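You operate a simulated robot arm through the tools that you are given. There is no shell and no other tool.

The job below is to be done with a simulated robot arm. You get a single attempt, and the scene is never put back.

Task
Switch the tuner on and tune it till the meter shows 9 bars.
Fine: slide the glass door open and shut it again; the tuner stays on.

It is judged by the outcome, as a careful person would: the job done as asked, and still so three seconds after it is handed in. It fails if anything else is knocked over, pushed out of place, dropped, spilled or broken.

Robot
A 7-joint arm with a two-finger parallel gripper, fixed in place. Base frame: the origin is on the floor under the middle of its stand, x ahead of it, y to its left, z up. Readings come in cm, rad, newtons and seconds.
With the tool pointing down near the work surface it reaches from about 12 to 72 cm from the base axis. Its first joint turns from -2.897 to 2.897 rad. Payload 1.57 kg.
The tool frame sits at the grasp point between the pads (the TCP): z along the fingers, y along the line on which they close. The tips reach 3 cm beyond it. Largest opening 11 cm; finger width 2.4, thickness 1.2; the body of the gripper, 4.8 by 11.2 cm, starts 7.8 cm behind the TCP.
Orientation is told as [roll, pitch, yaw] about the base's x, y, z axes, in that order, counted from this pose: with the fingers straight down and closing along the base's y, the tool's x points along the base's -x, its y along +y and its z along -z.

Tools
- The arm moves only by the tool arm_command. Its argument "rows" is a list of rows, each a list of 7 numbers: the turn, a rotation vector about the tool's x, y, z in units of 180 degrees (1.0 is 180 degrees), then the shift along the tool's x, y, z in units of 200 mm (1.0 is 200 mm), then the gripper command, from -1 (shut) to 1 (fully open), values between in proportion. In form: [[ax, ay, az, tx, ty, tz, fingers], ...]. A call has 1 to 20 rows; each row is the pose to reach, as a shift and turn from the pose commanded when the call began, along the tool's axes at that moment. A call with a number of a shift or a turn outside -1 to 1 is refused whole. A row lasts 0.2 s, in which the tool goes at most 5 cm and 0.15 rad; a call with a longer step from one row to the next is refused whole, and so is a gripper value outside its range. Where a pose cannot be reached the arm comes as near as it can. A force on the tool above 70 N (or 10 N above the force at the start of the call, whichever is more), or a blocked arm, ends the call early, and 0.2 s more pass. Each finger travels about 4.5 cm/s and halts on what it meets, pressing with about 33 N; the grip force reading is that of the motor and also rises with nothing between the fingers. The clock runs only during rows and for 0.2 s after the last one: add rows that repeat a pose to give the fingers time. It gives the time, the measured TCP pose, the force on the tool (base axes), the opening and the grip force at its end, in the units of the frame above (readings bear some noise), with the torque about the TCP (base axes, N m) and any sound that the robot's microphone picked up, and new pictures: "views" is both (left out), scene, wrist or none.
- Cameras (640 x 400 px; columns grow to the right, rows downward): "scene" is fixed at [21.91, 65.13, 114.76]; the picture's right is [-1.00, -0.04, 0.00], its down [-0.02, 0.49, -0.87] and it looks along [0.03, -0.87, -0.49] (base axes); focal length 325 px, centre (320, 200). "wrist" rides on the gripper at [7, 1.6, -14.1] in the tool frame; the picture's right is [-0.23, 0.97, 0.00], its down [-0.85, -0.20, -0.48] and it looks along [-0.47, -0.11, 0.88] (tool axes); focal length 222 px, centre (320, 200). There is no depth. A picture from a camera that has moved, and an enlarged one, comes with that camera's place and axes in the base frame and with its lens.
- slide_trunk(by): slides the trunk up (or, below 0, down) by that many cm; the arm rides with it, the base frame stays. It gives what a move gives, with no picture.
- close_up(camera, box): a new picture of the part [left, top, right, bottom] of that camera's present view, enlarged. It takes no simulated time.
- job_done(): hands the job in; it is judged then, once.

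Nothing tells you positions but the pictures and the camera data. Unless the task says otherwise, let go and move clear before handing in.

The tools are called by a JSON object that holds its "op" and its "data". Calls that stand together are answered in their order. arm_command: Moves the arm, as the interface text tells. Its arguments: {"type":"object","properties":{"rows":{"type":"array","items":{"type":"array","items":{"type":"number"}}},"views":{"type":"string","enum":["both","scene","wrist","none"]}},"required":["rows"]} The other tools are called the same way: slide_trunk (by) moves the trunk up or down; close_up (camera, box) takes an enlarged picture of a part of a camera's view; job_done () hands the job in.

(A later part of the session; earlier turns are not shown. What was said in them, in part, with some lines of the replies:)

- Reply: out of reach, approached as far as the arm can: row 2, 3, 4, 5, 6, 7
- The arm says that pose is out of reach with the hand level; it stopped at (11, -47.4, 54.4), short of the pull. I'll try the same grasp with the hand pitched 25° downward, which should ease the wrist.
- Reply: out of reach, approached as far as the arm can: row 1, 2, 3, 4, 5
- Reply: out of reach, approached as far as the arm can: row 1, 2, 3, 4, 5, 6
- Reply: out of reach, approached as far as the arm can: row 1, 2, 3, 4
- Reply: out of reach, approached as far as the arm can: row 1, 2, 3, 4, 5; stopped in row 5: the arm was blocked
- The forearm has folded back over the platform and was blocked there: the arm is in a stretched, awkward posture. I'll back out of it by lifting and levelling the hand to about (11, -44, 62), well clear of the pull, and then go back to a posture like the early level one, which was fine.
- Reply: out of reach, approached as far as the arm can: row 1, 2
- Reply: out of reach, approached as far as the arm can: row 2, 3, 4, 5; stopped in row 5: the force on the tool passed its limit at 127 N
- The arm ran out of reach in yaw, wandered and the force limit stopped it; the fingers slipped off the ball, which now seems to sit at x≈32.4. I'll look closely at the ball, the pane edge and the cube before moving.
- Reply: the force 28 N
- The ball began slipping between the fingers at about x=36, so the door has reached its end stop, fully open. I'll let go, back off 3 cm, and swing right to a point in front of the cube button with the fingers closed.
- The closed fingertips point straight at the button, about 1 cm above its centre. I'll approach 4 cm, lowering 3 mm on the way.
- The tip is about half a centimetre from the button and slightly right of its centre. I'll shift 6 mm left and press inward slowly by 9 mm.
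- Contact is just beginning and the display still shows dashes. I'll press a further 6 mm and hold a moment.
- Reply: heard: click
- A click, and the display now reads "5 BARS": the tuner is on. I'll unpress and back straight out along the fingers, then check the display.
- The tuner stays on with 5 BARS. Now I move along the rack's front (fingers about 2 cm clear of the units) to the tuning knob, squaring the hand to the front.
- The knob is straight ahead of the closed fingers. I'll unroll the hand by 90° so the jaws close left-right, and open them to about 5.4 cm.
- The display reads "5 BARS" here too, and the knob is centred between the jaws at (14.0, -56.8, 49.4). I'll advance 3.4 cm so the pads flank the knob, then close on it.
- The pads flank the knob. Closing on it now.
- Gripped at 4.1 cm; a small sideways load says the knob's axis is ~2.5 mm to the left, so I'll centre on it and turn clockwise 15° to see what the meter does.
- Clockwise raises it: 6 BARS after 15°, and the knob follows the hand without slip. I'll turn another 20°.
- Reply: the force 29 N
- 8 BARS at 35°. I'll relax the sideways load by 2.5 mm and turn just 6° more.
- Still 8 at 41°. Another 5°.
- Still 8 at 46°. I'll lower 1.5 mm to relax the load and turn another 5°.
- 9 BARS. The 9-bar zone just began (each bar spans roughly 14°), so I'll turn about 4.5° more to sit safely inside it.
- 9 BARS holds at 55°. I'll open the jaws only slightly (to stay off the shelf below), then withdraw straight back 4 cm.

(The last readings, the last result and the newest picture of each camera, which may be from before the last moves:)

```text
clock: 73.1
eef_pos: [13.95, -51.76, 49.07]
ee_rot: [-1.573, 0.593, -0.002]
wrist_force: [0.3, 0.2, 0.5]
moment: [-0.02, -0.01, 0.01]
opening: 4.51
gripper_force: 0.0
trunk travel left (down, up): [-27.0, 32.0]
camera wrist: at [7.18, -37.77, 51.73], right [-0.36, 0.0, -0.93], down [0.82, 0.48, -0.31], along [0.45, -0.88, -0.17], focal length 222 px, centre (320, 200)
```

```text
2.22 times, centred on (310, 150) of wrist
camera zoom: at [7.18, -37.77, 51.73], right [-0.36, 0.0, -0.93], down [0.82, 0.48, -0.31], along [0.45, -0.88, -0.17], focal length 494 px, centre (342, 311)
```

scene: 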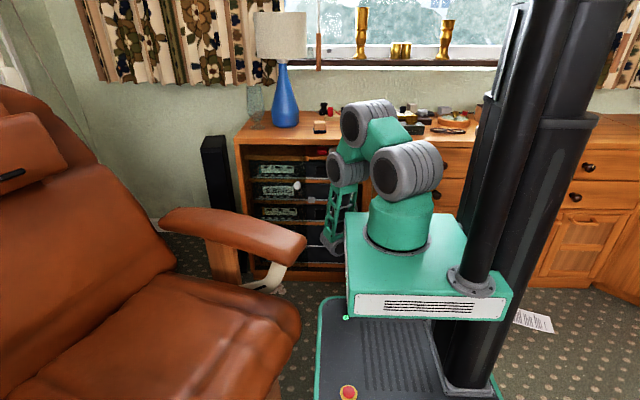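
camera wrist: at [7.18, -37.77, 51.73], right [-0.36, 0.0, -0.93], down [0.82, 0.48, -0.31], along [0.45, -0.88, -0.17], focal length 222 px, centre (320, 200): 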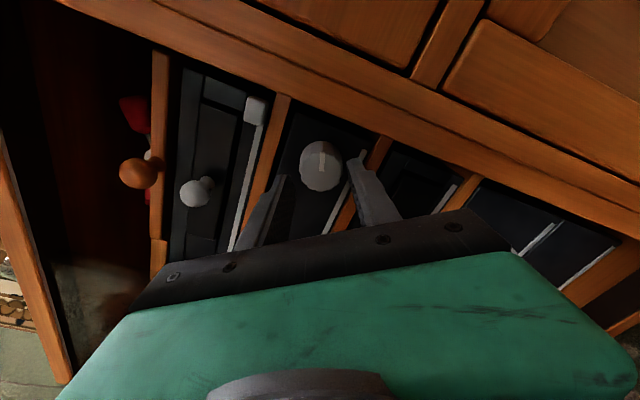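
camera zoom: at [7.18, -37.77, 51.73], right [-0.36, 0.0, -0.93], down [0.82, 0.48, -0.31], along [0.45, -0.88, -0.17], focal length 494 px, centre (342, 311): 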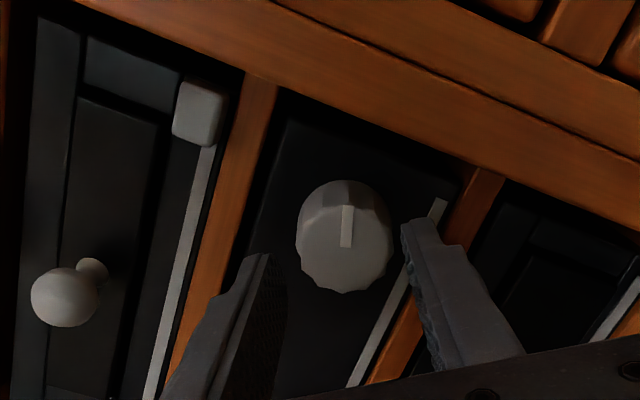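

Still 9 BARS with the hand off the knob. Now to shut the door: first I raise the hand in front of the rack to the pull's height and finish the roll so the fingers close vertically.

{"op": "arm_command", "data": {"rows": [[0, 0, 0.038, 0.04, -0.058, 0, -0.1], [0, 0, 0.077, 0.079, -0.115, 0, -0.1], [0, 0, 0.115, 0.119, -0.173, 0, -0.1], [0, 0, 0.154, 0.158, -0.231, 0, -0.1], [0, 0, 0.192, 0.198, -0.2885, 0, -0.1], [0, 0, 0.192, 0.198, -0.2885, 0, -0.1]], "views": "wrist"}}

```text
clock: 74.5
eef_pos: [13.83, -51.89, 56.25]
ee_rot: [-1.573, -0.011, 0.001]
wrist_force: [0.1, 0.2, -0.5]
moment: [-0.01, -0.01, -0.02]
opening: 4.95
gripper_force: 0.1
trunk travel left (down, up): [-27.0, 32.0]
camera wrist: at [6.85, -37.87, 54.6], right [0.24, 0.0, -0.97], down [0.85, 0.48, 0.21], along [0.47, -0.88, 0.12], focal length 222 px, centre (320, 200)
```

wrist: 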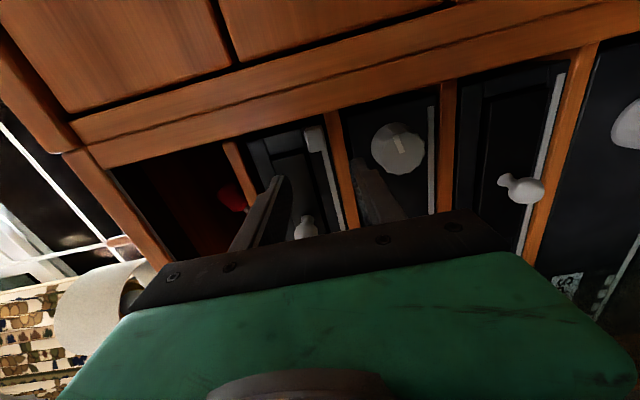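

Now along the front to (27, -50.5, 56), yawing 25° left as before.

{"op": "arm_command", "data": {"rows": [[0, -0.0137, 0, -0.066, 0.0005, -0.007, -0.1], [0, -0.0273, 0, -0.132, 0.001, -0.014, -0.1], [0, -0.041, 0, -0.198, 0.0015, -0.021, -0.1], [0, -0.0547, 0, -0.264, 0.002, -0.028, -0.1], [0, -0.0683, 0, -0.33, 0.0025, -0.035, -0.1], [0, -0.082, 0, -0.396, 0.003, -0.042, -0.1], [0, -0.0957, 0, -0.462, 0.0035, -0.049, -0.1], [0, -0.1094, 0, -0.528, 0.004, -0.056, -0.1], [0, -0.123, 0, -0.594, 0.0045, -0.063, -0.1], [0, -0.1367, 0, -0.66, 0.005, -0.07, -0.1], [0, -0.1367, 0, -0.66, 0.005, -0.07, -0.1]]}}

{"op": "close_up", "data": {"camera": "wrist", "box": [180, 100, 400, 260]}}

{"op": "close_up", "data": {"camera": "scene", "box": [250, 150, 400, 270]}}

```text
clock: 76.9
eef_pos: [26.95, -50.39, 56.16]
ee_rot: [-1.575, -0.008, 0.431]
wrist_force: [-0.2, -0.1, -0.3]
moment: [-0.01, 0.02, -0.02]
opening: 4.95
gripper_force: 0.0
trunk travel left (down, up): [-27.0, 32.0]
camera wrist: at [14.7, -40.56, 54.42], right [0.22, 0.09, -0.97], down [0.58, 0.79, 0.2], along [0.79, -0.6, 0.12], focal length 222 px, centre (320, 200)
```

scene: 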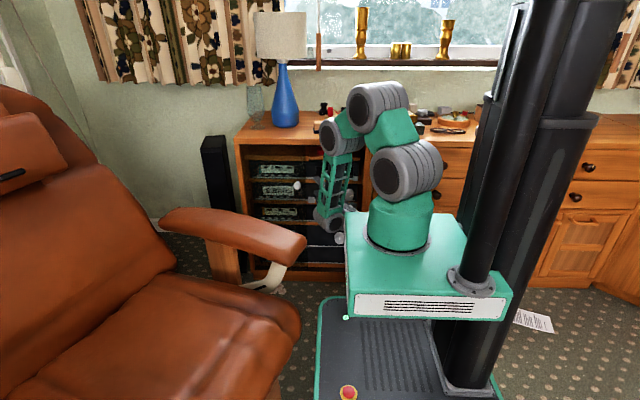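
wrist: 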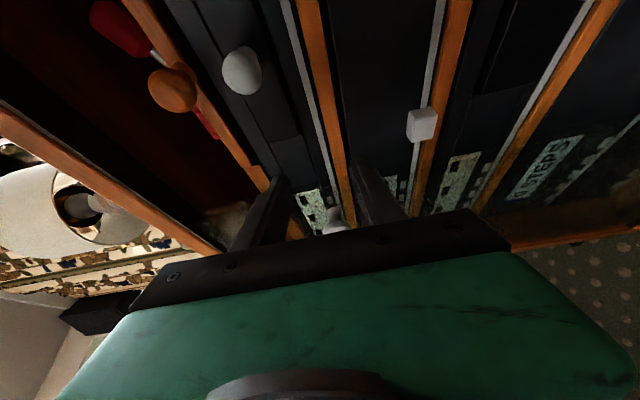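

```text
2.50 times, centred on (290, 180) of wrist
camera zoom: at [14.7, -40.56, 54.42], right [0.22, 0.09, -0.97], down [0.58, 0.79, 0.2], along [0.79, -0.6, 0.12], focal length 555 px, centre (395, 250)
```

zoom: 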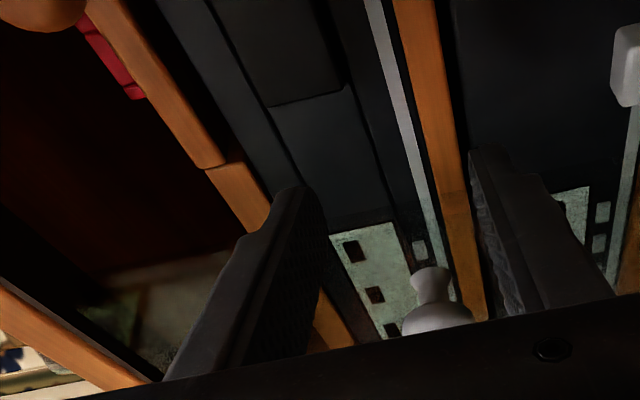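

```text
3.33 times, centred on (325, 210) of scene
camera zoom: at [21.91, 65.13, 114.76], right [-1.0, -0.04, 0.0], down [-0.02, 0.49, -0.87], along [0.03, -0.87, -0.49], focal length 1084 px, centre (303, 167)
```

zoom: 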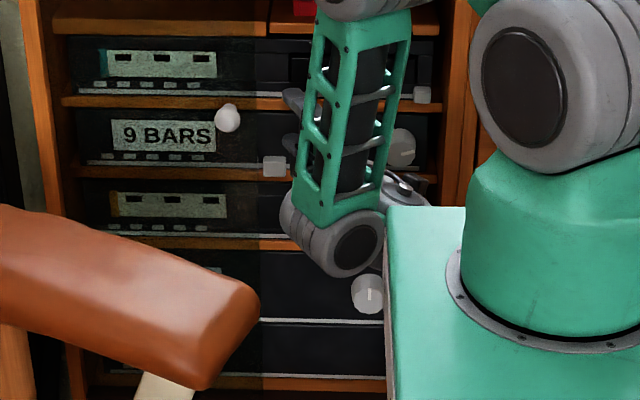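

The pull is at about x≈35.4 and the display still reads 9 BARS. I'll move to a stand-off in front of the pull at yaw 41°, as before.

{"op": "arm_command", "data": {"rows": [[0, -0.0181, 0, -0.054, 0, -0.004, -0.1], [0, -0.0362, 0, -0.108, 0, -0.008, -0.1], [0, -0.0544, 0, -0.163, 0, -0.013, -0.1], [0, -0.0725, 0, -0.217, 0, -0.017, -0.1], [0, -0.0906, 0, -0.271, 0, -0.021, -0.1], [0, -0.0906, 0, -0.271, 0, -0.021, -0.1]]}}

{"op": "close_up", "data": {"camera": "wrist", "box": [220, 80, 420, 240]}}

```text
clock: 78.3
eef_pos: [31.86, -47.81, 56.26]
ee_rot: [-1.58, -0.006, 0.717]
wrist_force: [-0.4, 0.3, 0.1]
moment: [0.02, -0.02, -0.02]
opening: 4.98
gripper_force: 0.0
trunk travel left (down, up): [-27.0, 32.0]
camera wrist: at [17.13, -41.82, 54.47], right [0.18, 0.15, -0.97], down [0.33, 0.92, 0.2], along [0.93, -0.36, 0.12], focal length 222 px, centre (320, 200)
```

scene: 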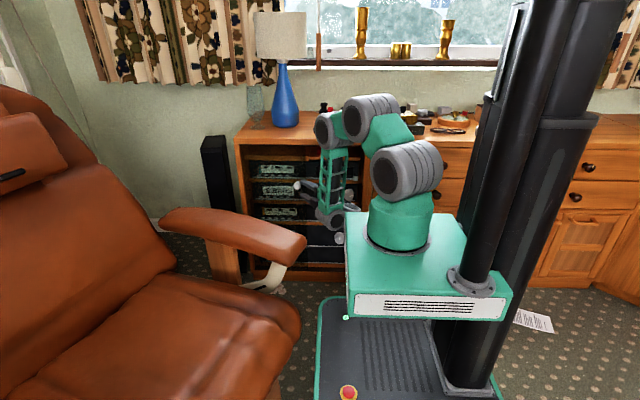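
wrist: 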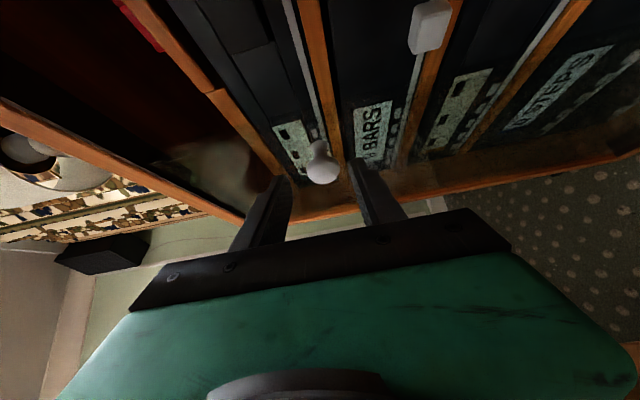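

```text
2.50 times, centred on (320, 160) of wrist
camera zoom: at [17.13, -41.82, 54.47], right [0.18, 0.15, -0.97], down [0.33, 0.92, 0.2], along [0.93, -0.36, 0.12], focal length 555 px, centre (320, 300)
```

zoom: 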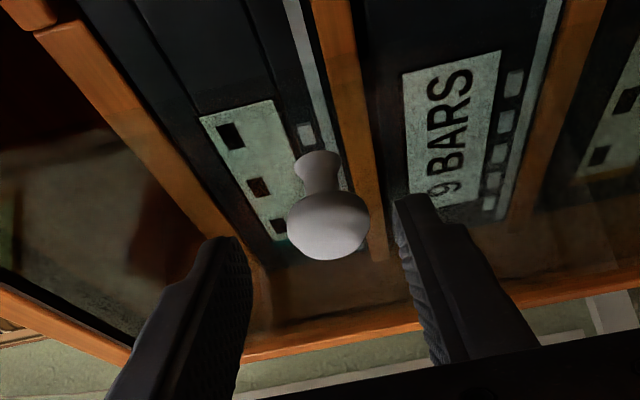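

The ball is straight ahead at 5.7 cm along the fingers. I'll advance 4 cm and grip it.

{"op": "arm_command", "data": {"rows": [[0, 0, 0, 0, 0.007, 0.05, -0.1], [0, 0, 0, 0, 0.007, 0.1, -0.1], [0, 0, 0, 0, 0.007, 0.15, -0.1], [0, 0, 0, 0, 0.007, 0.2, -0.1], [0, 0, 0, 0, 0.007, 0.2, -0.1], [0, 0, 0, 0, 0.007, 0.2, -0.6], [0, 0, 0, 0, 0.007, 0.2, -0.6], [0, 0, 0, 0, 0.007, 0.2, -0.6]], "views": "wrist"}}

{"op": "close_up", "data": {"camera": "wrist", "box": [220, 80, 420, 240]}}

```text
clock: 80.1
eef_pos: [34.26, -50.7, 56.04]
ee_rot: [-1.575, -0.007, 0.714]
wrist_force: [0.8, -0.7, -8.2]
moment: [0.16, 0.08, -0.1]
opening: 3.1
gripper_force: 29.8
trunk travel left (down, up): [-27.0, 32.0]
camera wrist: at [19.75, -44.66, 54.29], right [0.18, 0.15, -0.97], down [0.33, 0.92, 0.2], along [0.93, -0.36, 0.12], focal length 222 px, centre (320, 200)
```

wrist: 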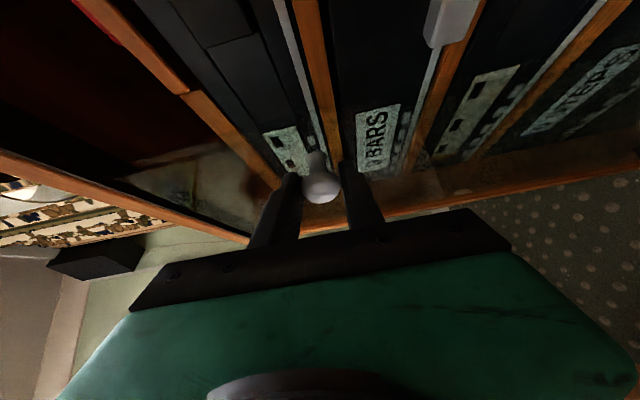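

```text
2.50 times, centred on (320, 160) of wrist
camera zoom: at [19.75, -44.66, 54.29], right [0.18, 0.15, -0.97], down [0.33, 0.92, 0.2], along [0.93, -0.36, 0.12], focal length 555 px, centre (320, 300)
```

zoom: 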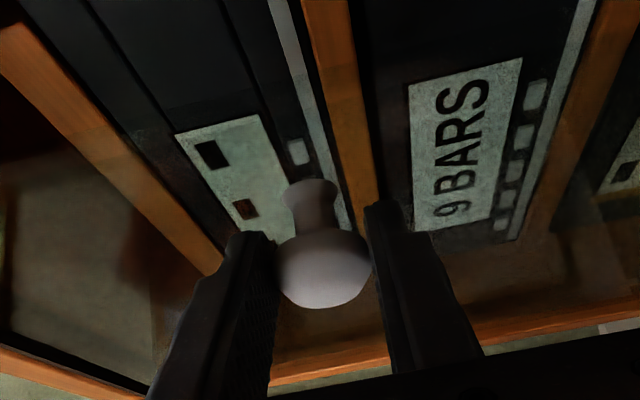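

Gripped again. I'll slide the door 8 cm back toward shut, swinging the yaw back by 10°.

{"op": "arm_command", "data": {"rows": [[0, 0.0069, 0, 0.036, 0.005, -0.0327, -0.6], [0, 0.0139, 0, 0.072, 0.005, -0.0654, -0.6], [0, 0.0208, 0, 0.108, 0.005, -0.0981, -0.6], [0, 0.0278, 0, 0.144, 0.005, -0.1308, -0.6], [0, 0.0347, 0, 0.18, 0.005, -0.1635, -0.6], [0, 0.0417, 0, 0.216, 0.005, -0.1962, -0.6], [0, 0.0486, 0, 0.252, 0.005, -0.2289, -0.6], [0, 0.0556, 0, 0.288, 0.005, -0.2616, -0.6]]}}

{"op": "close_up", "data": {"camera": "scene", "box": [250, 150, 400, 270]}}

```text
clock: 81.9
eef_pos: [26.54, -50.65, 56.03]
ee_rot: [-1.579, -0.008, 0.54]
wrist_force: [0.2, 9.0, 6.7]
moment: [0.0, -0.1, 1.1]
opening: 3.1
gripper_force: 39.7
trunk travel left (down, up): [-27.0, 32.0]
camera wrist: at [13.29, -42.16, 54.24], right [0.21, 0.11, -0.97], down [0.49, 0.85, 0.2], along [0.85, -0.51, 0.12], focal length 222 px, centre (320, 200)
```

scene: 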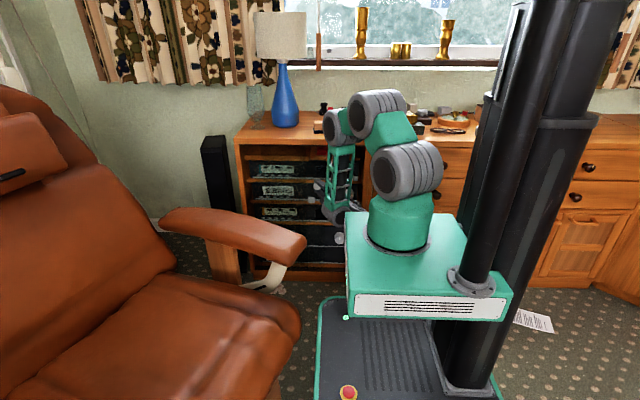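
wrist: 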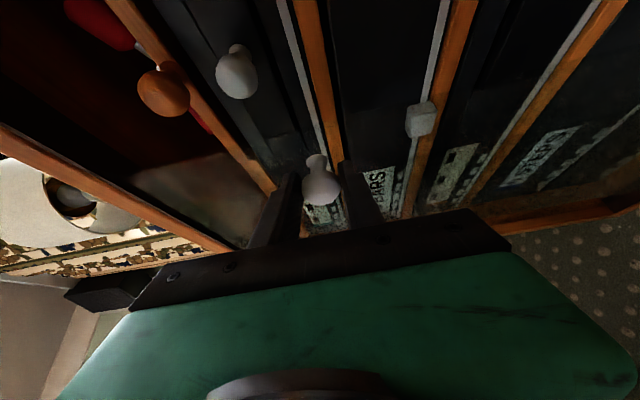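

```text
3.33 times, centred on (325, 210) of scene
camera zoom: at [21.91, 65.13, 114.76], right [-1.0, -0.04, 0.0], down [-0.02, 0.49, -0.87], along [0.03, -0.87, -0.49], focal length 1084 px, centre (303, 167)
```

zoom: 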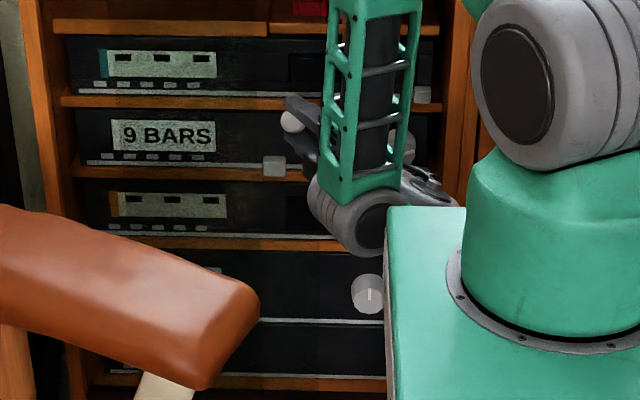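

The door follows well (ball near x≈27.4), still 9 BARS. Further right the wrist would come close to the raised platform, so I'll swing the yaw back up while sliding the next 4 cm to keep the wrist away from it.

{"op": "arm_command", "data": {"rows": [[0, -0.0111, 0, 0.0451, 0, -0.0266, -0.6], [0, -0.0222, 0, 0.0902, 0, -0.0532, -0.6], [0, -0.0333, 0, 0.1353, 0, -0.0798, -0.6], [0, -0.0444, 0, 0.1805, 0, -0.1065, -0.6]]}}

{"op": "close_up", "data": {"camera": "scene", "box": [250, 150, 400, 270]}}

```text
clock: 82.9
eef_pos: [22.26, -50.57, 55.96]
ee_rot: [-1.58, -0.007, 0.678]
wrist_force: [-1.2, -2.4, 6.3]
moment: [-0.08, 0.01, -0.65]
opening: 3.09
gripper_force: 19.8
trunk travel left (down, up): [-27.0, 32.0]
camera wrist: at [8.02, -44.09, 54.24], right [0.19, 0.14, -0.97], down [0.36, 0.91, 0.2], along [0.91, -0.39, 0.12], focal length 222 px, centre (320, 200)
```

scene: 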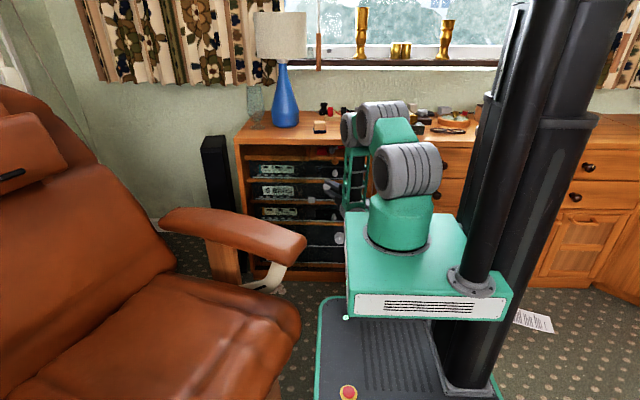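
wrist: 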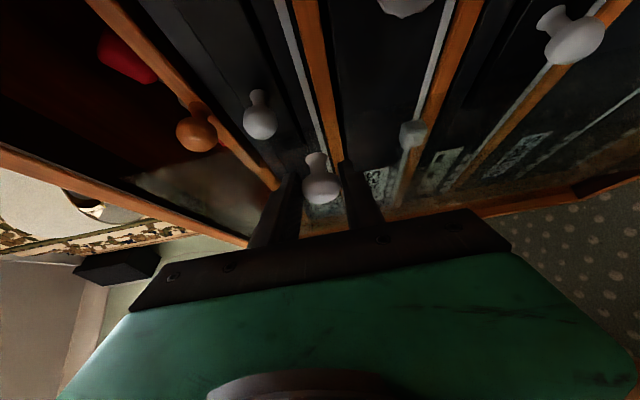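

```text
3.33 times, centred on (325, 210) of scene
camera zoom: at [21.91, 65.13, 114.76], right [-1.0, -0.04, 0.0], down [-0.02, 0.49, -0.87], along [0.03, -0.87, -0.49], focal length 1084 px, centre (303, 167)
```

zoom: 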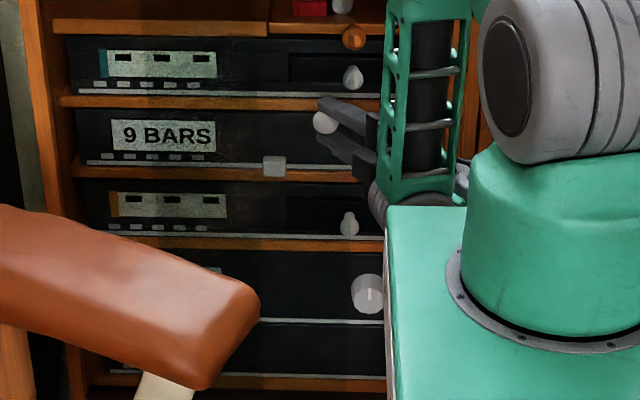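

Good, no reach trouble; ball near x≈23.3. I'll continue 4 cm with 4° more yaw.

{"op": "arm_command", "data": {"rows": [[0, -0.0056, 0, 0.0404, 0, -0.0313, -0.6], [0, -0.0111, 0, 0.0808, 0, -0.0626, -0.6], [0, -0.0167, 0, 0.1212, 0, -0.0939, -0.6], [0, -0.0222, 0, 0.1616, 0, -0.1252, -0.6]], "views": "wrist"}}

{"op": "close_up", "data": {"camera": "scene", "box": [250, 150, 400, 270]}}

```text
clock: 83.9
eef_pos: [21.81, -50.6, 55.96]
ee_rot: [-1.58, -0.003, 0.689]
wrist_force: [-1.4, -10.0, 14.4]
moment: [-0.24, -0.1, -0.12]
opening: 3.08
gripper_force: 39.7
out of reach, approached as far as the arm can: row 1, 2, 3, 4
trunk travel left (down, up): [-27.0, 32.0]
camera wrist: at [7.34, -44.25, 54.21], right [0.19, 0.14, -0.97], down [0.35, 0.91, 0.2], along [0.92, -0.38, 0.12], focal length 222 px, centre (320, 200)
```

wrist: 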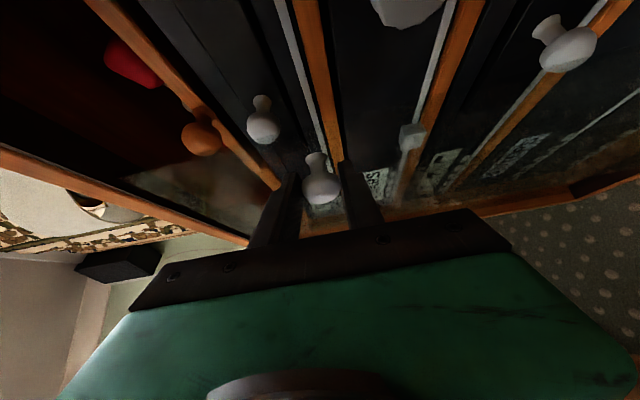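

```text
3.33 times, centred on (325, 210) of scene
camera zoom: at [21.91, 65.13, 114.76], right [-1.0, -0.04, 0.0], down [-0.02, 0.49, -0.87], along [0.03, -0.87, -0.49], focal length 1084 px, centre (303, 167)
```

zoom: 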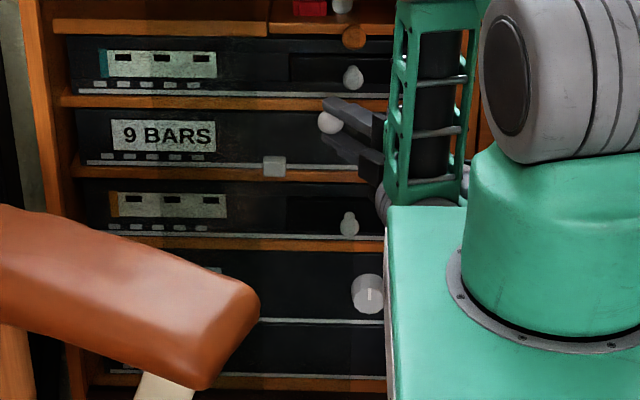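

The yaw limit is reached here, and the wrist is close behind the raised platform. I'll slide the door back left 5 cm to a pose that was fine, then lower the trunk in small steps with the jaws wide open around the ball, so I don't need to back off.

{"op": "arm_command", "data": {"rows": [[0, 0.0094, 0, -0.041, -0.005, 0.032, -0.6], [0, 0.0189, 0, -0.082, -0.005, 0.064, -0.6], [0, 0.0283, 0, -0.123, -0.005, 0.096, -0.6], [0, 0.0378, 0, -0.164, -0.005, 0.128, -0.6], [0, 0.0472, 0, -0.205, -0.005, 0.16, -0.6]], "views": "wrist"}}

```text
clock: 85.1
eef_pos: [27.13, -50.23, 55.97]
ee_rot: [-1.579, -0.008, 0.542]
wrist_force: [1.6, -5.0, 11.2]
moment: [-0.22, -0.15, 1.14]
opening: 3.08
gripper_force: 40.5
trunk travel left (down, up): [-27.0, 32.0]
camera wrist: at [13.89, -41.93, 54.25], right [0.2, 0.11, -0.97], down [0.48, 0.85, 0.2], along [0.85, -0.51, 0.12], focal length 222 px, centre (320, 200)
```

wrist: 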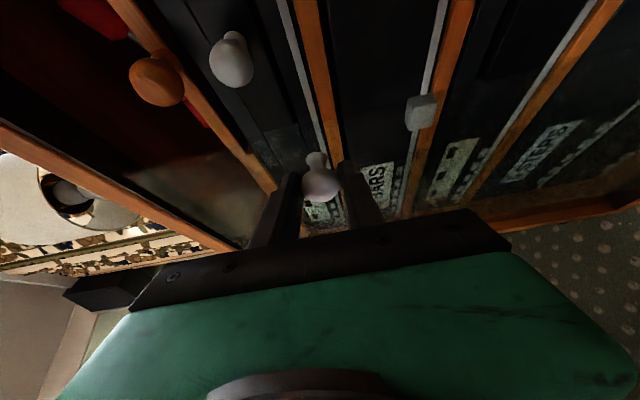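

Back at a safe pose (ball near x≈28). Now I open the jaws fully (above and below the ball) and raise the hand 3.2 cm.

{"op": "arm_command", "data": {"rows": [[0, 0, 0, 0, 0, 0, 0], [0, 0, 0, 0, 0, 0, 0.5], [0, 0, 0, 0, 0, 0, 1], [0, 0, 0, 0, 0, 0, 1], [0, 0, 0, 0, 0, 0, 1], [0, 0, 0, 0, 0, 0, 1], [0, 0, 0, 0, -0.05, 0, 1], [0, 0, 0, 0, -0.11, 0, 1], [0, 0, 0, 0, -0.16, 0, 1], [0, 0, 0, 0, -0.16, 0, 1]], "views": "wrist"}}

{"op": "close_up", "data": {"camera": "wrist", "box": [200, 80, 460, 240]}}

```text
clock: 87.3
eef_pos: [27.12, -50.54, 59.14]
ee_rot: [-1.578, -0.008, 0.541]
wrist_force: [-0.5, 1.0, -0.1]
moment: [-0.02, 0.0, 0.02]
opening: 11.0
gripper_force: 0.1
trunk travel left (down, up): [-27.0, 32.0]
camera wrist: at [13.84, -42.05, 57.35], right [0.2, 0.11, -0.97], down [0.48, 0.85, 0.2], along [0.85, -0.51, 0.12], focal length 222 px, centre (320, 200)
```

wrist: 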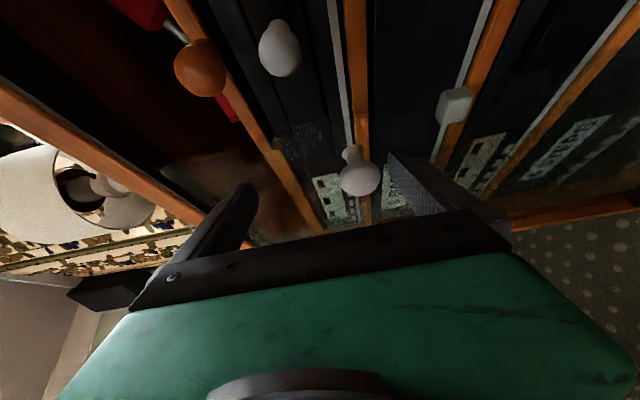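

```text
2.46 times, centred on (330, 160) of wrist
camera zoom: at [13.84, -42.05, 57.35], right [0.2, 0.11, -0.97], down [0.48, 0.85, 0.2], along [0.85, -0.51, 0.12], focal length 547 px, centre (295, 298)
```

zoom: 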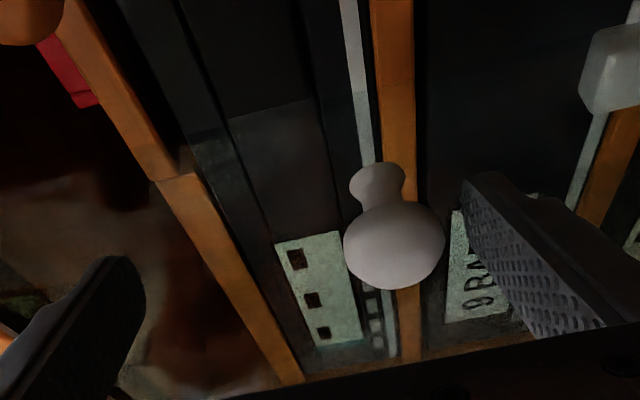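

The ball sits between the wide-open fingers with room both ways. Trunk down 6 cm, then the hand back up 6 cm, and repeat.

{"op": "slide_trunk", "data": {"by": -6}}

{"op": "arm_command", "data": {"rows": [[0, 0, 0, 0, -0.06, 0, 1], [0, 0, 0, 0, -0.12, 0, 1], [0, 0, 0, 0, -0.18, 0, 1], [0, 0, 0, 0, -0.24, 0, 1], [0, 0, 0, 0, -0.3, 0, 1], [0, 0, 0, 0, -0.3, 0, 1]], "views": "wrist"}}

```text
clock: 88.3
eef_pos: [27.13, -50.58, 53.1]
ee_rot: [-1.578, -0.006, 0.543]
wrist_force: [-1.0, 0.8, 0.7]
moment: [-0.03, -0.02, 0.0]
opening: 10.99
gripper_force: 0.0
trunk travel left (down, up): [-21.0, 38.0]
```

```text
clock: 89.7
eef_pos: [27.04, -50.5, 59.04]
ee_rot: [-1.578, -0.008, 0.541]
wrist_force: [0.2, 1.0, -0.1]
moment: [0.03, 0.0, -0.02]
opening: 11.01
gripper_force: 0.0
trunk travel left (down, up): [-21.0, 38.0]
camera wrist: at [13.82, -42.05, 57.24], right [0.2, 0.11, -0.97], down [0.48, 0.85, 0.2], along [0.85, -0.51, 0.12], focal length 222 px, centre (320, 200)
```

wrist: 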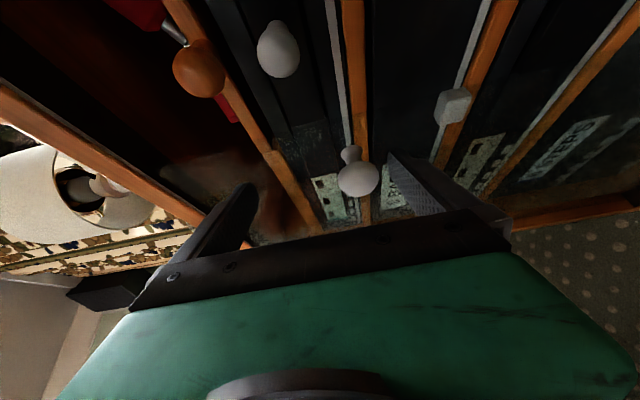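

Worked with no contact. Again: trunk down 6 cm, hand up 3 cm to the ball's height, then close on it.

{"op": "slide_trunk", "data": {"by": -6}}

{"op": "arm_command", "data": {"rows": [[0, 0, 0, 0, -0.05, 0, 1], [0, 0, 0, 0, -0.1, 0, 1], [0, 0, 0, 0, -0.15, 0, 1], [0, 0, 0, 0, -0.15, 0, 0.5], [0, 0, 0, 0, -0.15, 0, 0], [0, 0, 0, 0, -0.15, 0, -0.3], [0, 0, 0, 0, -0.15, 0, -0.6], [0, 0, 0, 0, -0.15, 0, -0.6], [0, 0, 0, 0, -0.15, 0, -0.6]]}}

{"op": "close_up", "data": {"camera": "wrist", "box": [220, 80, 420, 240]}}

{"op": "close_up", "data": {"camera": "scene", "box": [250, 150, 400, 270]}}

```text
clock: 90.7
eef_pos: [27.07, -50.44, 52.95]
ee_rot: [-1.577, -0.006, 0.542]
wrist_force: [-0.5, -0.4, 0.2]
moment: [-0.01, -0.02, -0.01]
opening: 11.0
gripper_force: 0.0
trunk travel left (down, up): [-15.0, 44.0]
```

```text
clock: 92.7
eef_pos: [27.02, -50.53, 55.94]
ee_rot: [-1.581, -0.006, 0.541]
wrist_force: [-0.3, -0.8, 2.4]
moment: [-0.04, 0.05, -0.02]
opening: 3.11
gripper_force: 23.0
trunk travel left (down, up): [-15.0, 44.0]
camera wrist: at [13.79, -42.08, 54.25], right [0.2, 0.11, -0.97], down [0.48, 0.85, 0.2], along [0.85, -0.51, 0.12], focal length 222 px, centre (320, 200)
```

scene: 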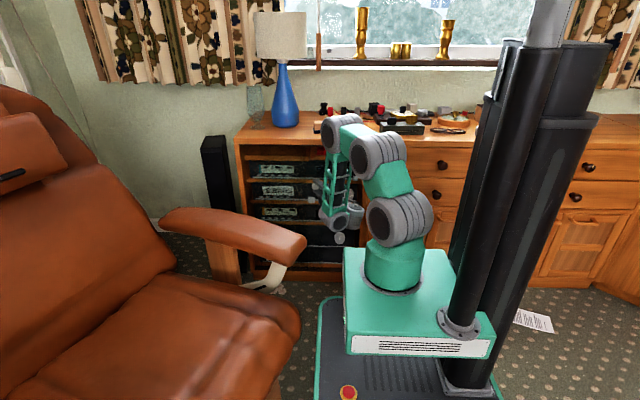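
wrist: 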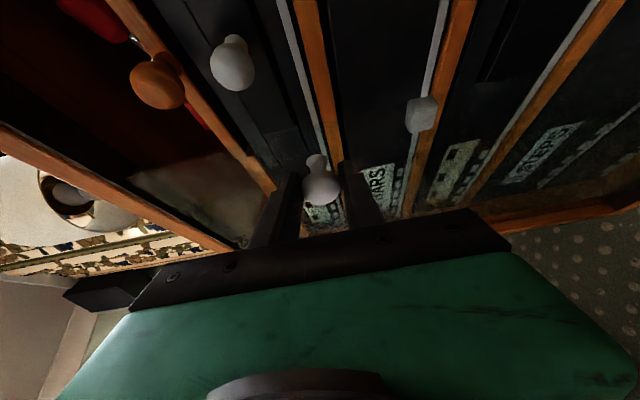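

```text
2.50 times, centred on (320, 160) of wrist
camera zoom: at [13.79, -42.08, 54.25], right [0.2, 0.11, -0.97], down [0.48, 0.85, 0.2], along [0.85, -0.51, 0.12], focal length 555 px, centre (320, 300)
```

zoom: 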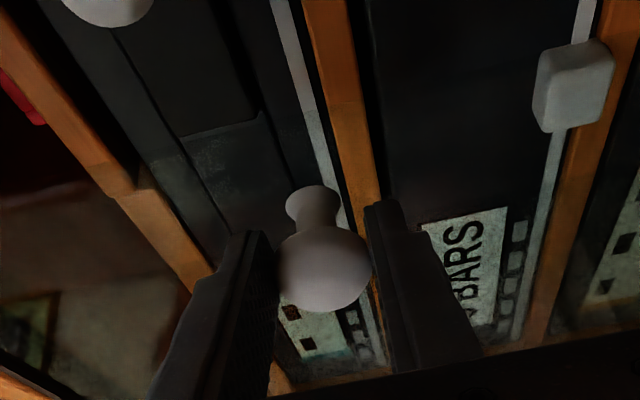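

```text
3.33 times, centred on (325, 210) of scene
camera zoom: at [21.91, 65.13, 114.76], right [-1.0, -0.04, 0.0], down [-0.02, 0.49, -0.87], along [0.03, -0.87, -0.49], focal length 1084 px, centre (303, 167)
```

zoom: 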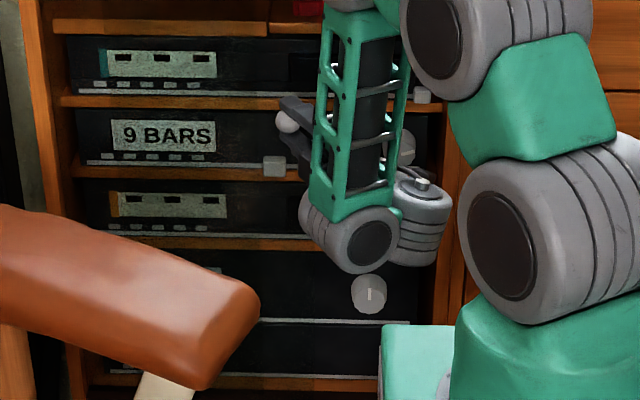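

Regripped with the trunk at its earlier height; still 9 BARS. Sliding 8 cm right with the yaw easing back 10°.

{"op": "arm_command", "data": {"rows": [[0, 0.0069, 0, 0.0409, 0, -0.0256, -0.6], [0, 0.0139, 0, 0.0818, 0, -0.0512, -0.6], [0, 0.0208, 0, 0.1227, 0, -0.0768, -0.6], [0, 0.0278, 0, 0.1636, 0, -0.1024, -0.6], [0, 0.0347, 0, 0.2045, 0, -0.128, -0.6], [0, 0.0417, 0, 0.2454, 0, -0.1536, -0.6], [0, 0.0486, 0, 0.2863, 0, -0.1792, -0.6], [0, 0.0556, 0, 0.3275, 0, -0.2045, -0.6]]}}

{"op": "close_up", "data": {"camera": "scene", "box": [250, 150, 400, 270]}}

```text
clock: 94.5
eef_pos: [19.32, -50.41, 55.9]
ee_rot: [-1.577, -0.009, 0.369]
wrist_force: [-0.7, 7.9, 11.9]
moment: [-0.21, -0.14, 1.12]
opening: 3.09
gripper_force: 39.9
trunk travel left (down, up): [-15.0, 44.0]
camera wrist: at [7.76, -39.74, 54.25], right [0.22, 0.08, -0.97], down [0.62, 0.75, 0.2], along [0.75, -0.65, 0.12], focal length 222 px, centre (320, 200)
```

scene: 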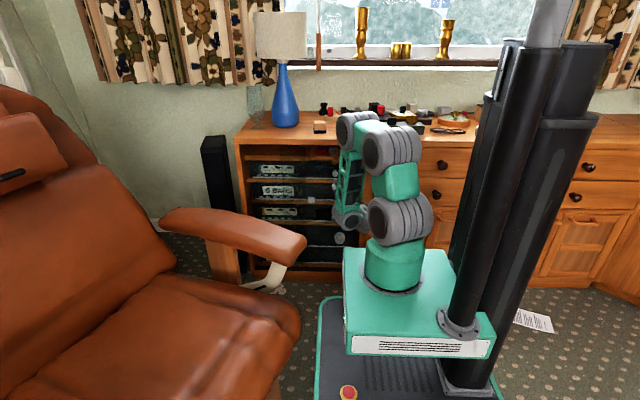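
wrist: 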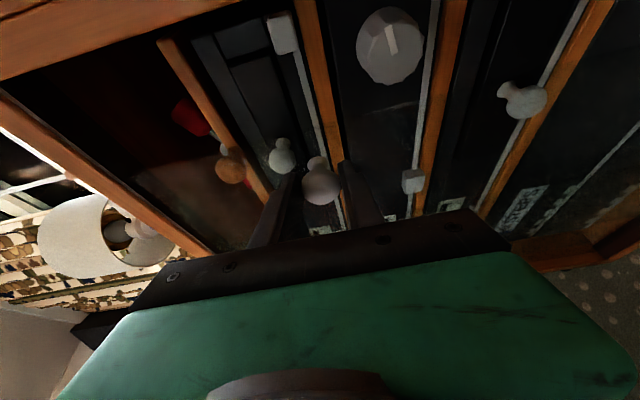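

```text
3.33 times, centred on (325, 210) of scene
camera zoom: at [21.91, 65.13, 114.76], right [-1.0, -0.04, 0.0], down [-0.02, 0.49, -0.87], along [0.03, -0.87, -0.49], focal length 1084 px, centre (303, 167)
```

zoom: 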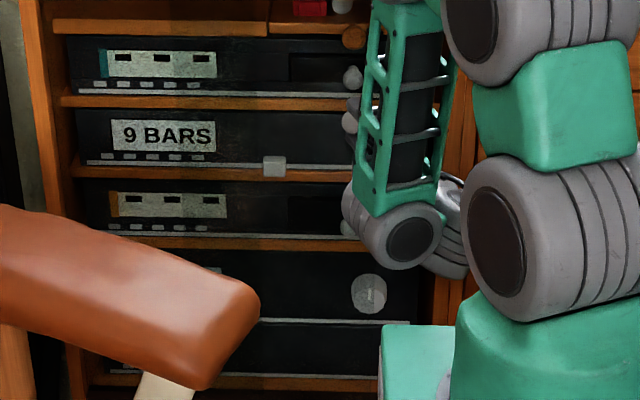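

Ball at about x≈20, all fine. Another 6 cm with 9° less yaw.

{"op": "arm_command", "data": {"rows": [[0, 0.0083, 0, 0.0443, -0.005, -0.0178, -0.6], [0, 0.0167, 0, 0.0886, -0.005, -0.0356, -0.6], [0, 0.025, 0, 0.1329, -0.005, -0.0534, -0.6], [0, 0.0333, 0, 0.1772, -0.005, -0.0712, -0.6], [0, 0.0417, 0, 0.2215, -0.005, -0.089, -0.6], [0, 0.05, 0, 0.266, -0.005, -0.107, -0.6]]}}

{"op": "close_up", "data": {"camera": "wrist", "box": [180, 60, 440, 240]}}

```text
clock: 95.9
eef_pos: [13.67, -50.42, 55.95]
ee_rot: [-1.576, -0.009, 0.208]
wrist_force: [0.3, 5.3, 17.5]
moment: [-0.42, -0.07, 1.13]
opening: 3.07
gripper_force: 39.4
trunk travel left (down, up): [-15.0, 44.0]
camera wrist: at [3.83, -38.01, 54.24], right [0.23, 0.04, -0.97], down [0.73, 0.65, 0.2], along [0.64, -0.76, 0.12], focal length 222 px, centre (320, 200)
```

scene: 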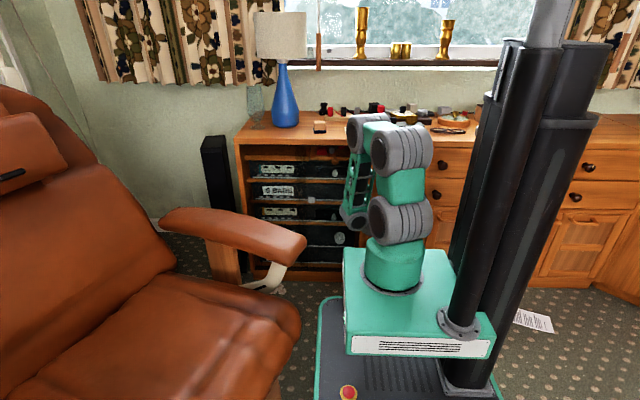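
wrist: 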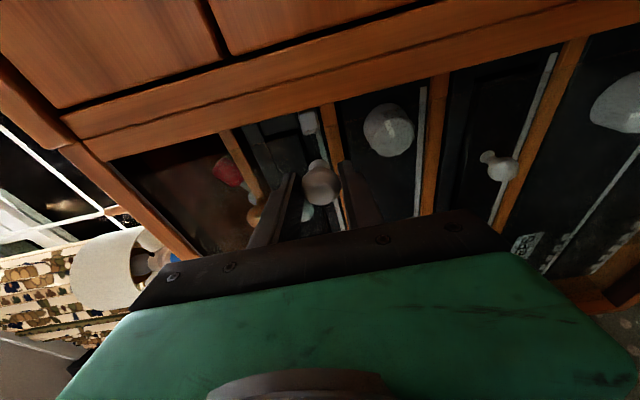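

```text
2.22 times, centred on (310, 150) of wrist
camera zoom: at [3.83, -38.01, 54.24], right [0.23, 0.04, -0.97], down [0.73, 0.65, 0.2], along [0.64, -0.76, 0.12], focal length 494 px, centre (342, 311)
```

zoom: 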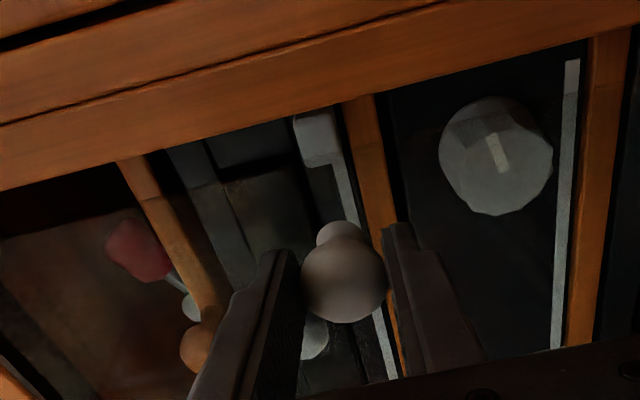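

About 1.6 cm left before it is shut. I'll relax the vertical load and slide 1.4 cm gently.

{"op": "arm_command", "data": {"rows": [[0, 0, 0, 0, -0.01, 0, -0.6], [0, 0, 0, 0.023, -0.01, -0.0048, -0.6], [0, 0, 0, 0.046, -0.01, -0.0097, -0.6], [0, 0, 0, 0.0685, -0.01, -0.0145, -0.6], [0, 0, 0, 0.0685, -0.01, -0.0145, -0.6]], "views": "wrist"}}

{"op": "close_up", "data": {"camera": "wrist", "box": [180, 60, 440, 240]}}

```text
clock: 97.1
eef_pos: [12.16, -50.21, 56.03]
ee_rot: [-1.575, -0.009, 0.207]
wrist_force: [0.9, -8.3, 3.2]
moment: [0.0, -0.05, -0.73]
opening: 3.08
gripper_force: 40.2
trunk travel left (down, up): [-15.0, 44.0]
camera wrist: at [2.38, -37.99, 54.31], right [0.23, 0.05, -0.97], down [0.74, 0.65, 0.21], along [0.64, -0.76, 0.12], focal length 222 px, centre (320, 200)
```

wrist: 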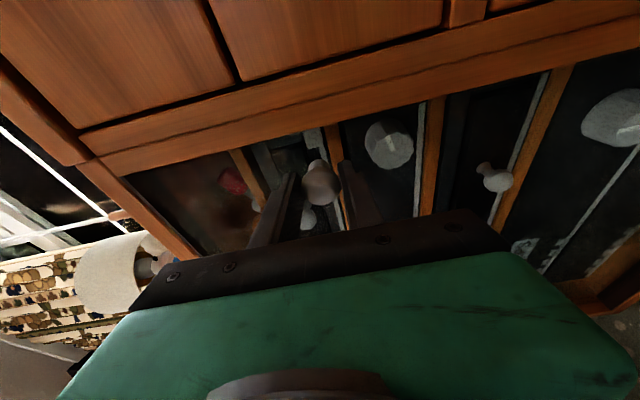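

```text
2.22 times, centred on (310, 150) of wrist
camera zoom: at [2.38, -37.99, 54.31], right [0.23, 0.05, -0.97], down [0.74, 0.65, 0.21], along [0.64, -0.76, 0.12], focal length 494 px, centre (342, 311)
```

zoom: 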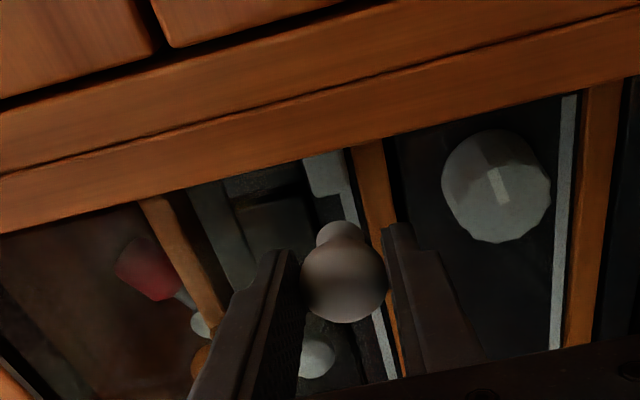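

Ball at about x≈12.5, nearly shut, and no end-stop force yet. I'll push another 8 mm gently to make sure it is home.

{"op": "arm_command", "data": {"rows": [[0, 0, 0, 0.01, 0, -0.002, -0.6], [0, 0, 0, 0.02, 0, -0.004, -0.6], [0, 0, 0, 0.03, 0, -0.006, -0.6], [0, 0, 0, 0.039, 0, -0.008, -0.6], [0, 0, 0, 0.039, 0, -0.008, -0.6]], "views": "wrist"}}

{"op": "close_up", "data": {"camera": "wrist", "box": [180, 60, 440, 240]}}

```text
clock: 98.3
eef_pos: [11.66, -50.22, 55.9]
ee_rot: [-1.575, -0.01, 0.215]
wrist_force: [31.9, -2.9, -5.0]
moment: [0.05, 0.27, 0.78]
opening: 3.1
gripper_force: 39.8
trunk travel left (down, up): [-15.0, 44.0]
camera wrist: at [1.83, -37.97, 54.31], right [0.23, 0.05, -0.97], down [0.73, 0.65, 0.2], along [0.64, -0.76, 0.12], focal length 222 px, centre (320, 200)
```

wrist: 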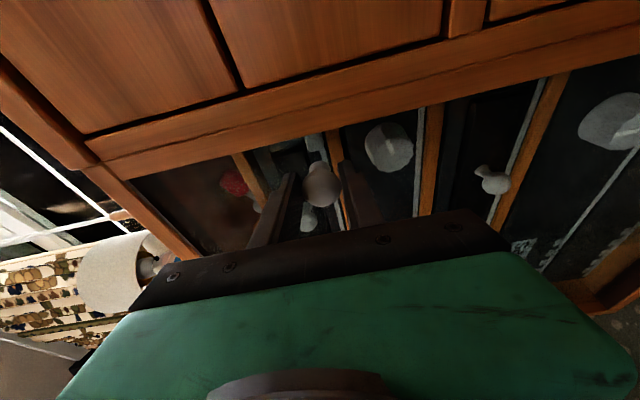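

```text
2.22 times, centred on (310, 150) of wrist
camera zoom: at [1.83, -37.97, 54.31], right [0.23, 0.05, -0.97], down [0.73, 0.65, 0.2], along [0.64, -0.76, 0.12], focal length 494 px, centre (342, 311)
```

zoom: 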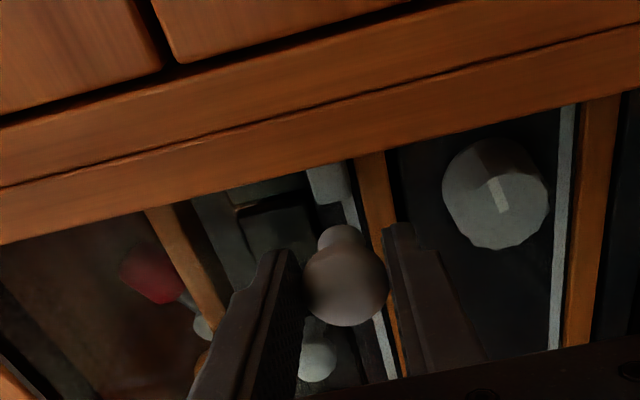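

A 32 N push-back shows the door is at its closed stop. I'll open the jaws, ease off 8 mm, and roll the fingers to left-right so the hand can lift straight off the ball.

{"op": "arm_command", "data": {"rows": [[0, 0, 0, 0, 0, 0, -0.3], [0, 0, 0, 0, 0, 0, -0.1], [0, 0, 0, 0, 0, 0, -0.1], [0, 0, 0, -0.01, 0, -0.02, -0.1], [0, 0, 0, -0.02, 0, -0.036, -0.1], [0, 0, -0.0455, -0.02, 0, -0.036, -0.1], [0, 0, -0.091, -0.02, 0, -0.036, -0.1], [0, 0, -0.1365, -0.02, 0, -0.036, -0.1], [0, 0, -0.182, -0.02, 0, -0.036, -0.1], [0, 0, -0.2275, -0.02, 0, -0.036, -0.1], [0, 0, -0.273, -0.02, 0, -0.036, -0.1], [0, 0, -0.3185, -0.02, 0, -0.036, -0.1], [0, 0, -0.364, -0.02, 0, -0.036, -0.1], [0, 0, -0.4095, -0.02, 0, -0.036, -0.1], [0, 0, -0.455, -0.02, 0, -0.036, -0.1], [0, 0, -0.5, -0.02, 0, -0.036, -0.1], [0, 0, -0.5, -0.02, 0, -0.036, -0.1]]}}

{"op": "close_up", "data": {"camera": "wrist", "box": [200, 60, 440, 240]}}

```text
clock: 101.9
eef_pos: [11.65, -49.52, 56.19]
ee_rot: [-2.108, 1.562, -0.329]
wrist_force: [0.0, -0.1, 0.2]
moment: [0.0, -0.02, 0.01]
opening: 4.95
gripper_force: 0.1
trunk travel left (down, up): [-15.0, 44.0]
camera wrist: at [7.05, -36.06, 63.13], right [-0.95, -0.2, -0.23], down [0.1, 0.51, -0.86], along [0.29, -0.84, -0.46], focal length 222 px, centre (320, 200)
```

scene: 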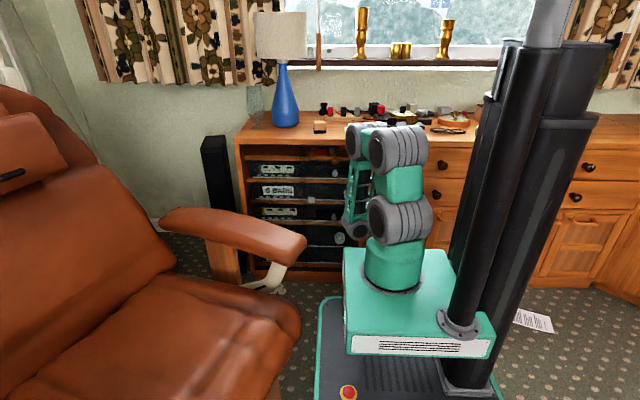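
wrist: 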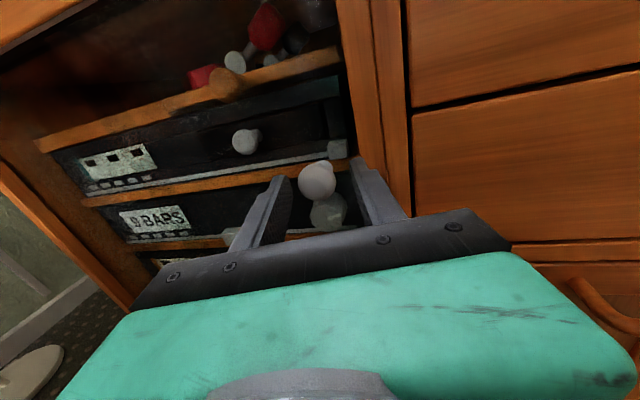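

```text
2.22 times, centred on (320, 150) of wrist
camera zoom: at [7.05, -36.06, 63.13], right [-0.95, -0.2, -0.23], down [0.1, 0.51, -0.86], along [0.29, -0.84, -0.46], focal length 494 px, centre (320, 311)
```

zoom: 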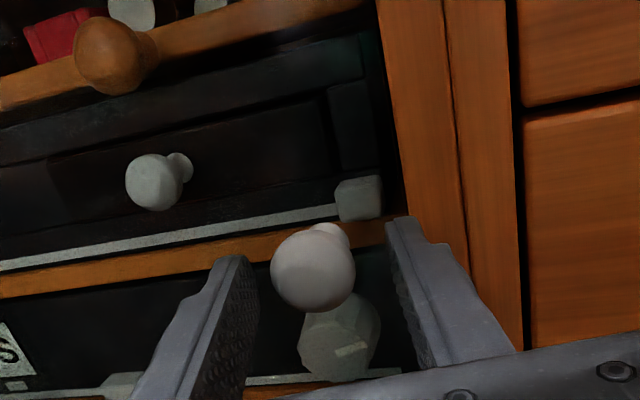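

The pull is back at x≈12.4, where it was at the start, so the door is shut. I'll lift 5 cm straight off the ball and then back away 5.5 cm.

{"op": "arm_command", "data": {"rows": [[0, 0, 0, 0.06, 0, 0, -0.1], [0, 0, 0, 0.12, 0, 0, -0.1], [0, 0, 0, 0.18, 0, 0, -0.1], [0, 0, 0, 0.25, 0, 0, -0.1], [0, 0, 0, 0.25, 0, 0, -0.1], [0, 0, 0, 0.25, 0, -0.07, -0.1], [0, 0, 0, 0.25, 0, -0.14, -0.1], [0, 0, 0, 0.25, 0, -0.21, -0.1], [0, 0, 0, 0.25, 0, -0.275, -0.1], [0, 0, 0, 0.25, 0, -0.275, -0.1]]}}

{"op": "close_up", "data": {"camera": "scene", "box": [240, 140, 390, 240]}}

{"op": "close_up", "data": {"camera": "wrist", "box": [100, 60, 420, 260]}}

```text
clock: 104.1
eef_pos: [10.62, -43.95, 61.1]
ee_rot: [-2.031, 1.56, -0.25]
wrist_force: [1.2, 0.1, 0.7]
moment: [0.02, -0.01, 0.0]
opening: 4.95
gripper_force: 0.1
trunk travel left (down, up): [-15.0, 44.0]
camera wrist: at [5.8, -30.6, 68.13], right [-0.95, -0.2, -0.24], down [0.1, 0.51, -0.86], along [0.29, -0.84, -0.46], focal length 222 px, centre (320, 200)
```

scene: 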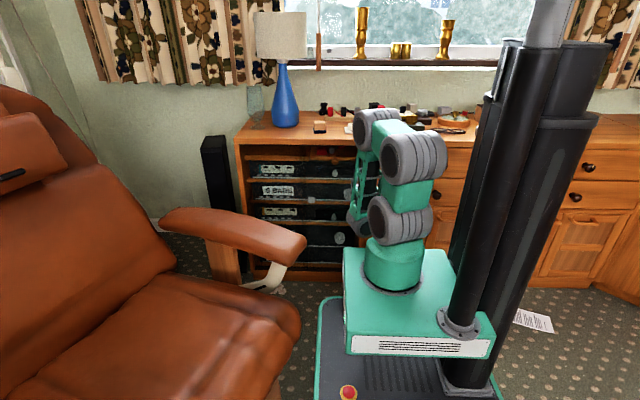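
wrist: 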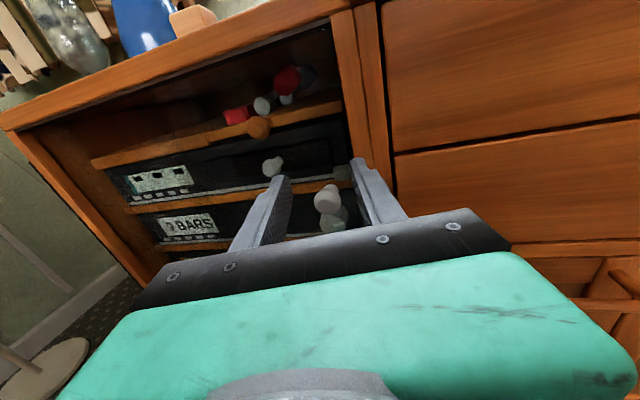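

```text
4.00 times, centred on (315, 190) of scene
camera zoom: at [21.91, 65.13, 114.76], right [-1.0, -0.04, 0.0], down [-0.02, 0.49, -0.87], along [0.03, -0.87, -0.49], focal length 1300 px, centre (340, 240)
```

zoom: 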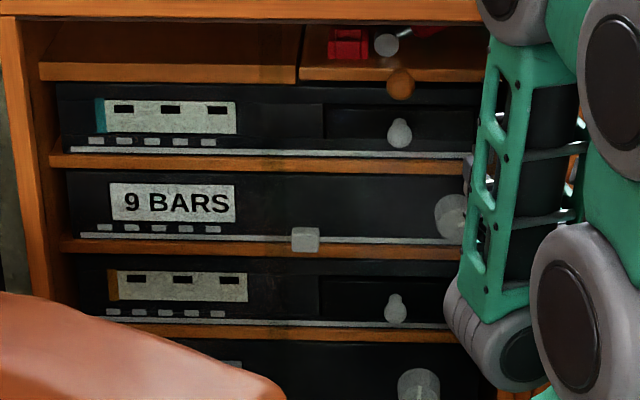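

```text
2.00 times, centred on (260, 160) of wrist
camera zoom: at [5.8, -30.6, 68.13], right [-0.95, -0.2, -0.24], down [0.1, 0.51, -0.86], along [0.29, -0.84, -0.46], focal length 444 px, centre (440, 280)
```

zoom: 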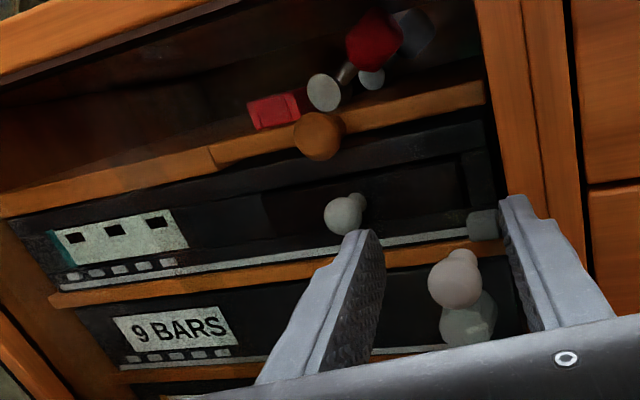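

The rack is as it was at the start, apart from the tuner. The pull is back at x≈12.4 with the glass shut, the tuner shows "9 BARS", and the hand is free and clear. I'm handing the job in.

{"op": "job_done", "data": {}}

```text
The job is handed in.
```

The tuner is on and its meter read 9 BARS in the last picture before I handed the job in. I slid the glass door open to reach the controls and shut it again afterwards. The door's pull is back where it started, to within a millimetre or so. The arm has let go and is clear of the cabinet.

Two things happened along the way:

- **Force spike:** while the door was being opened, the arm ran past its reach. The force on the tool hit 127 N before it stopped, and the fingers slipped off the door's pull. After that the door still slid freely to both ends.
- **Finger contact:** a finger probably brushed the glass lightly once, at about 13 N.

In the final pictures I saw nothing knocked over or moved.
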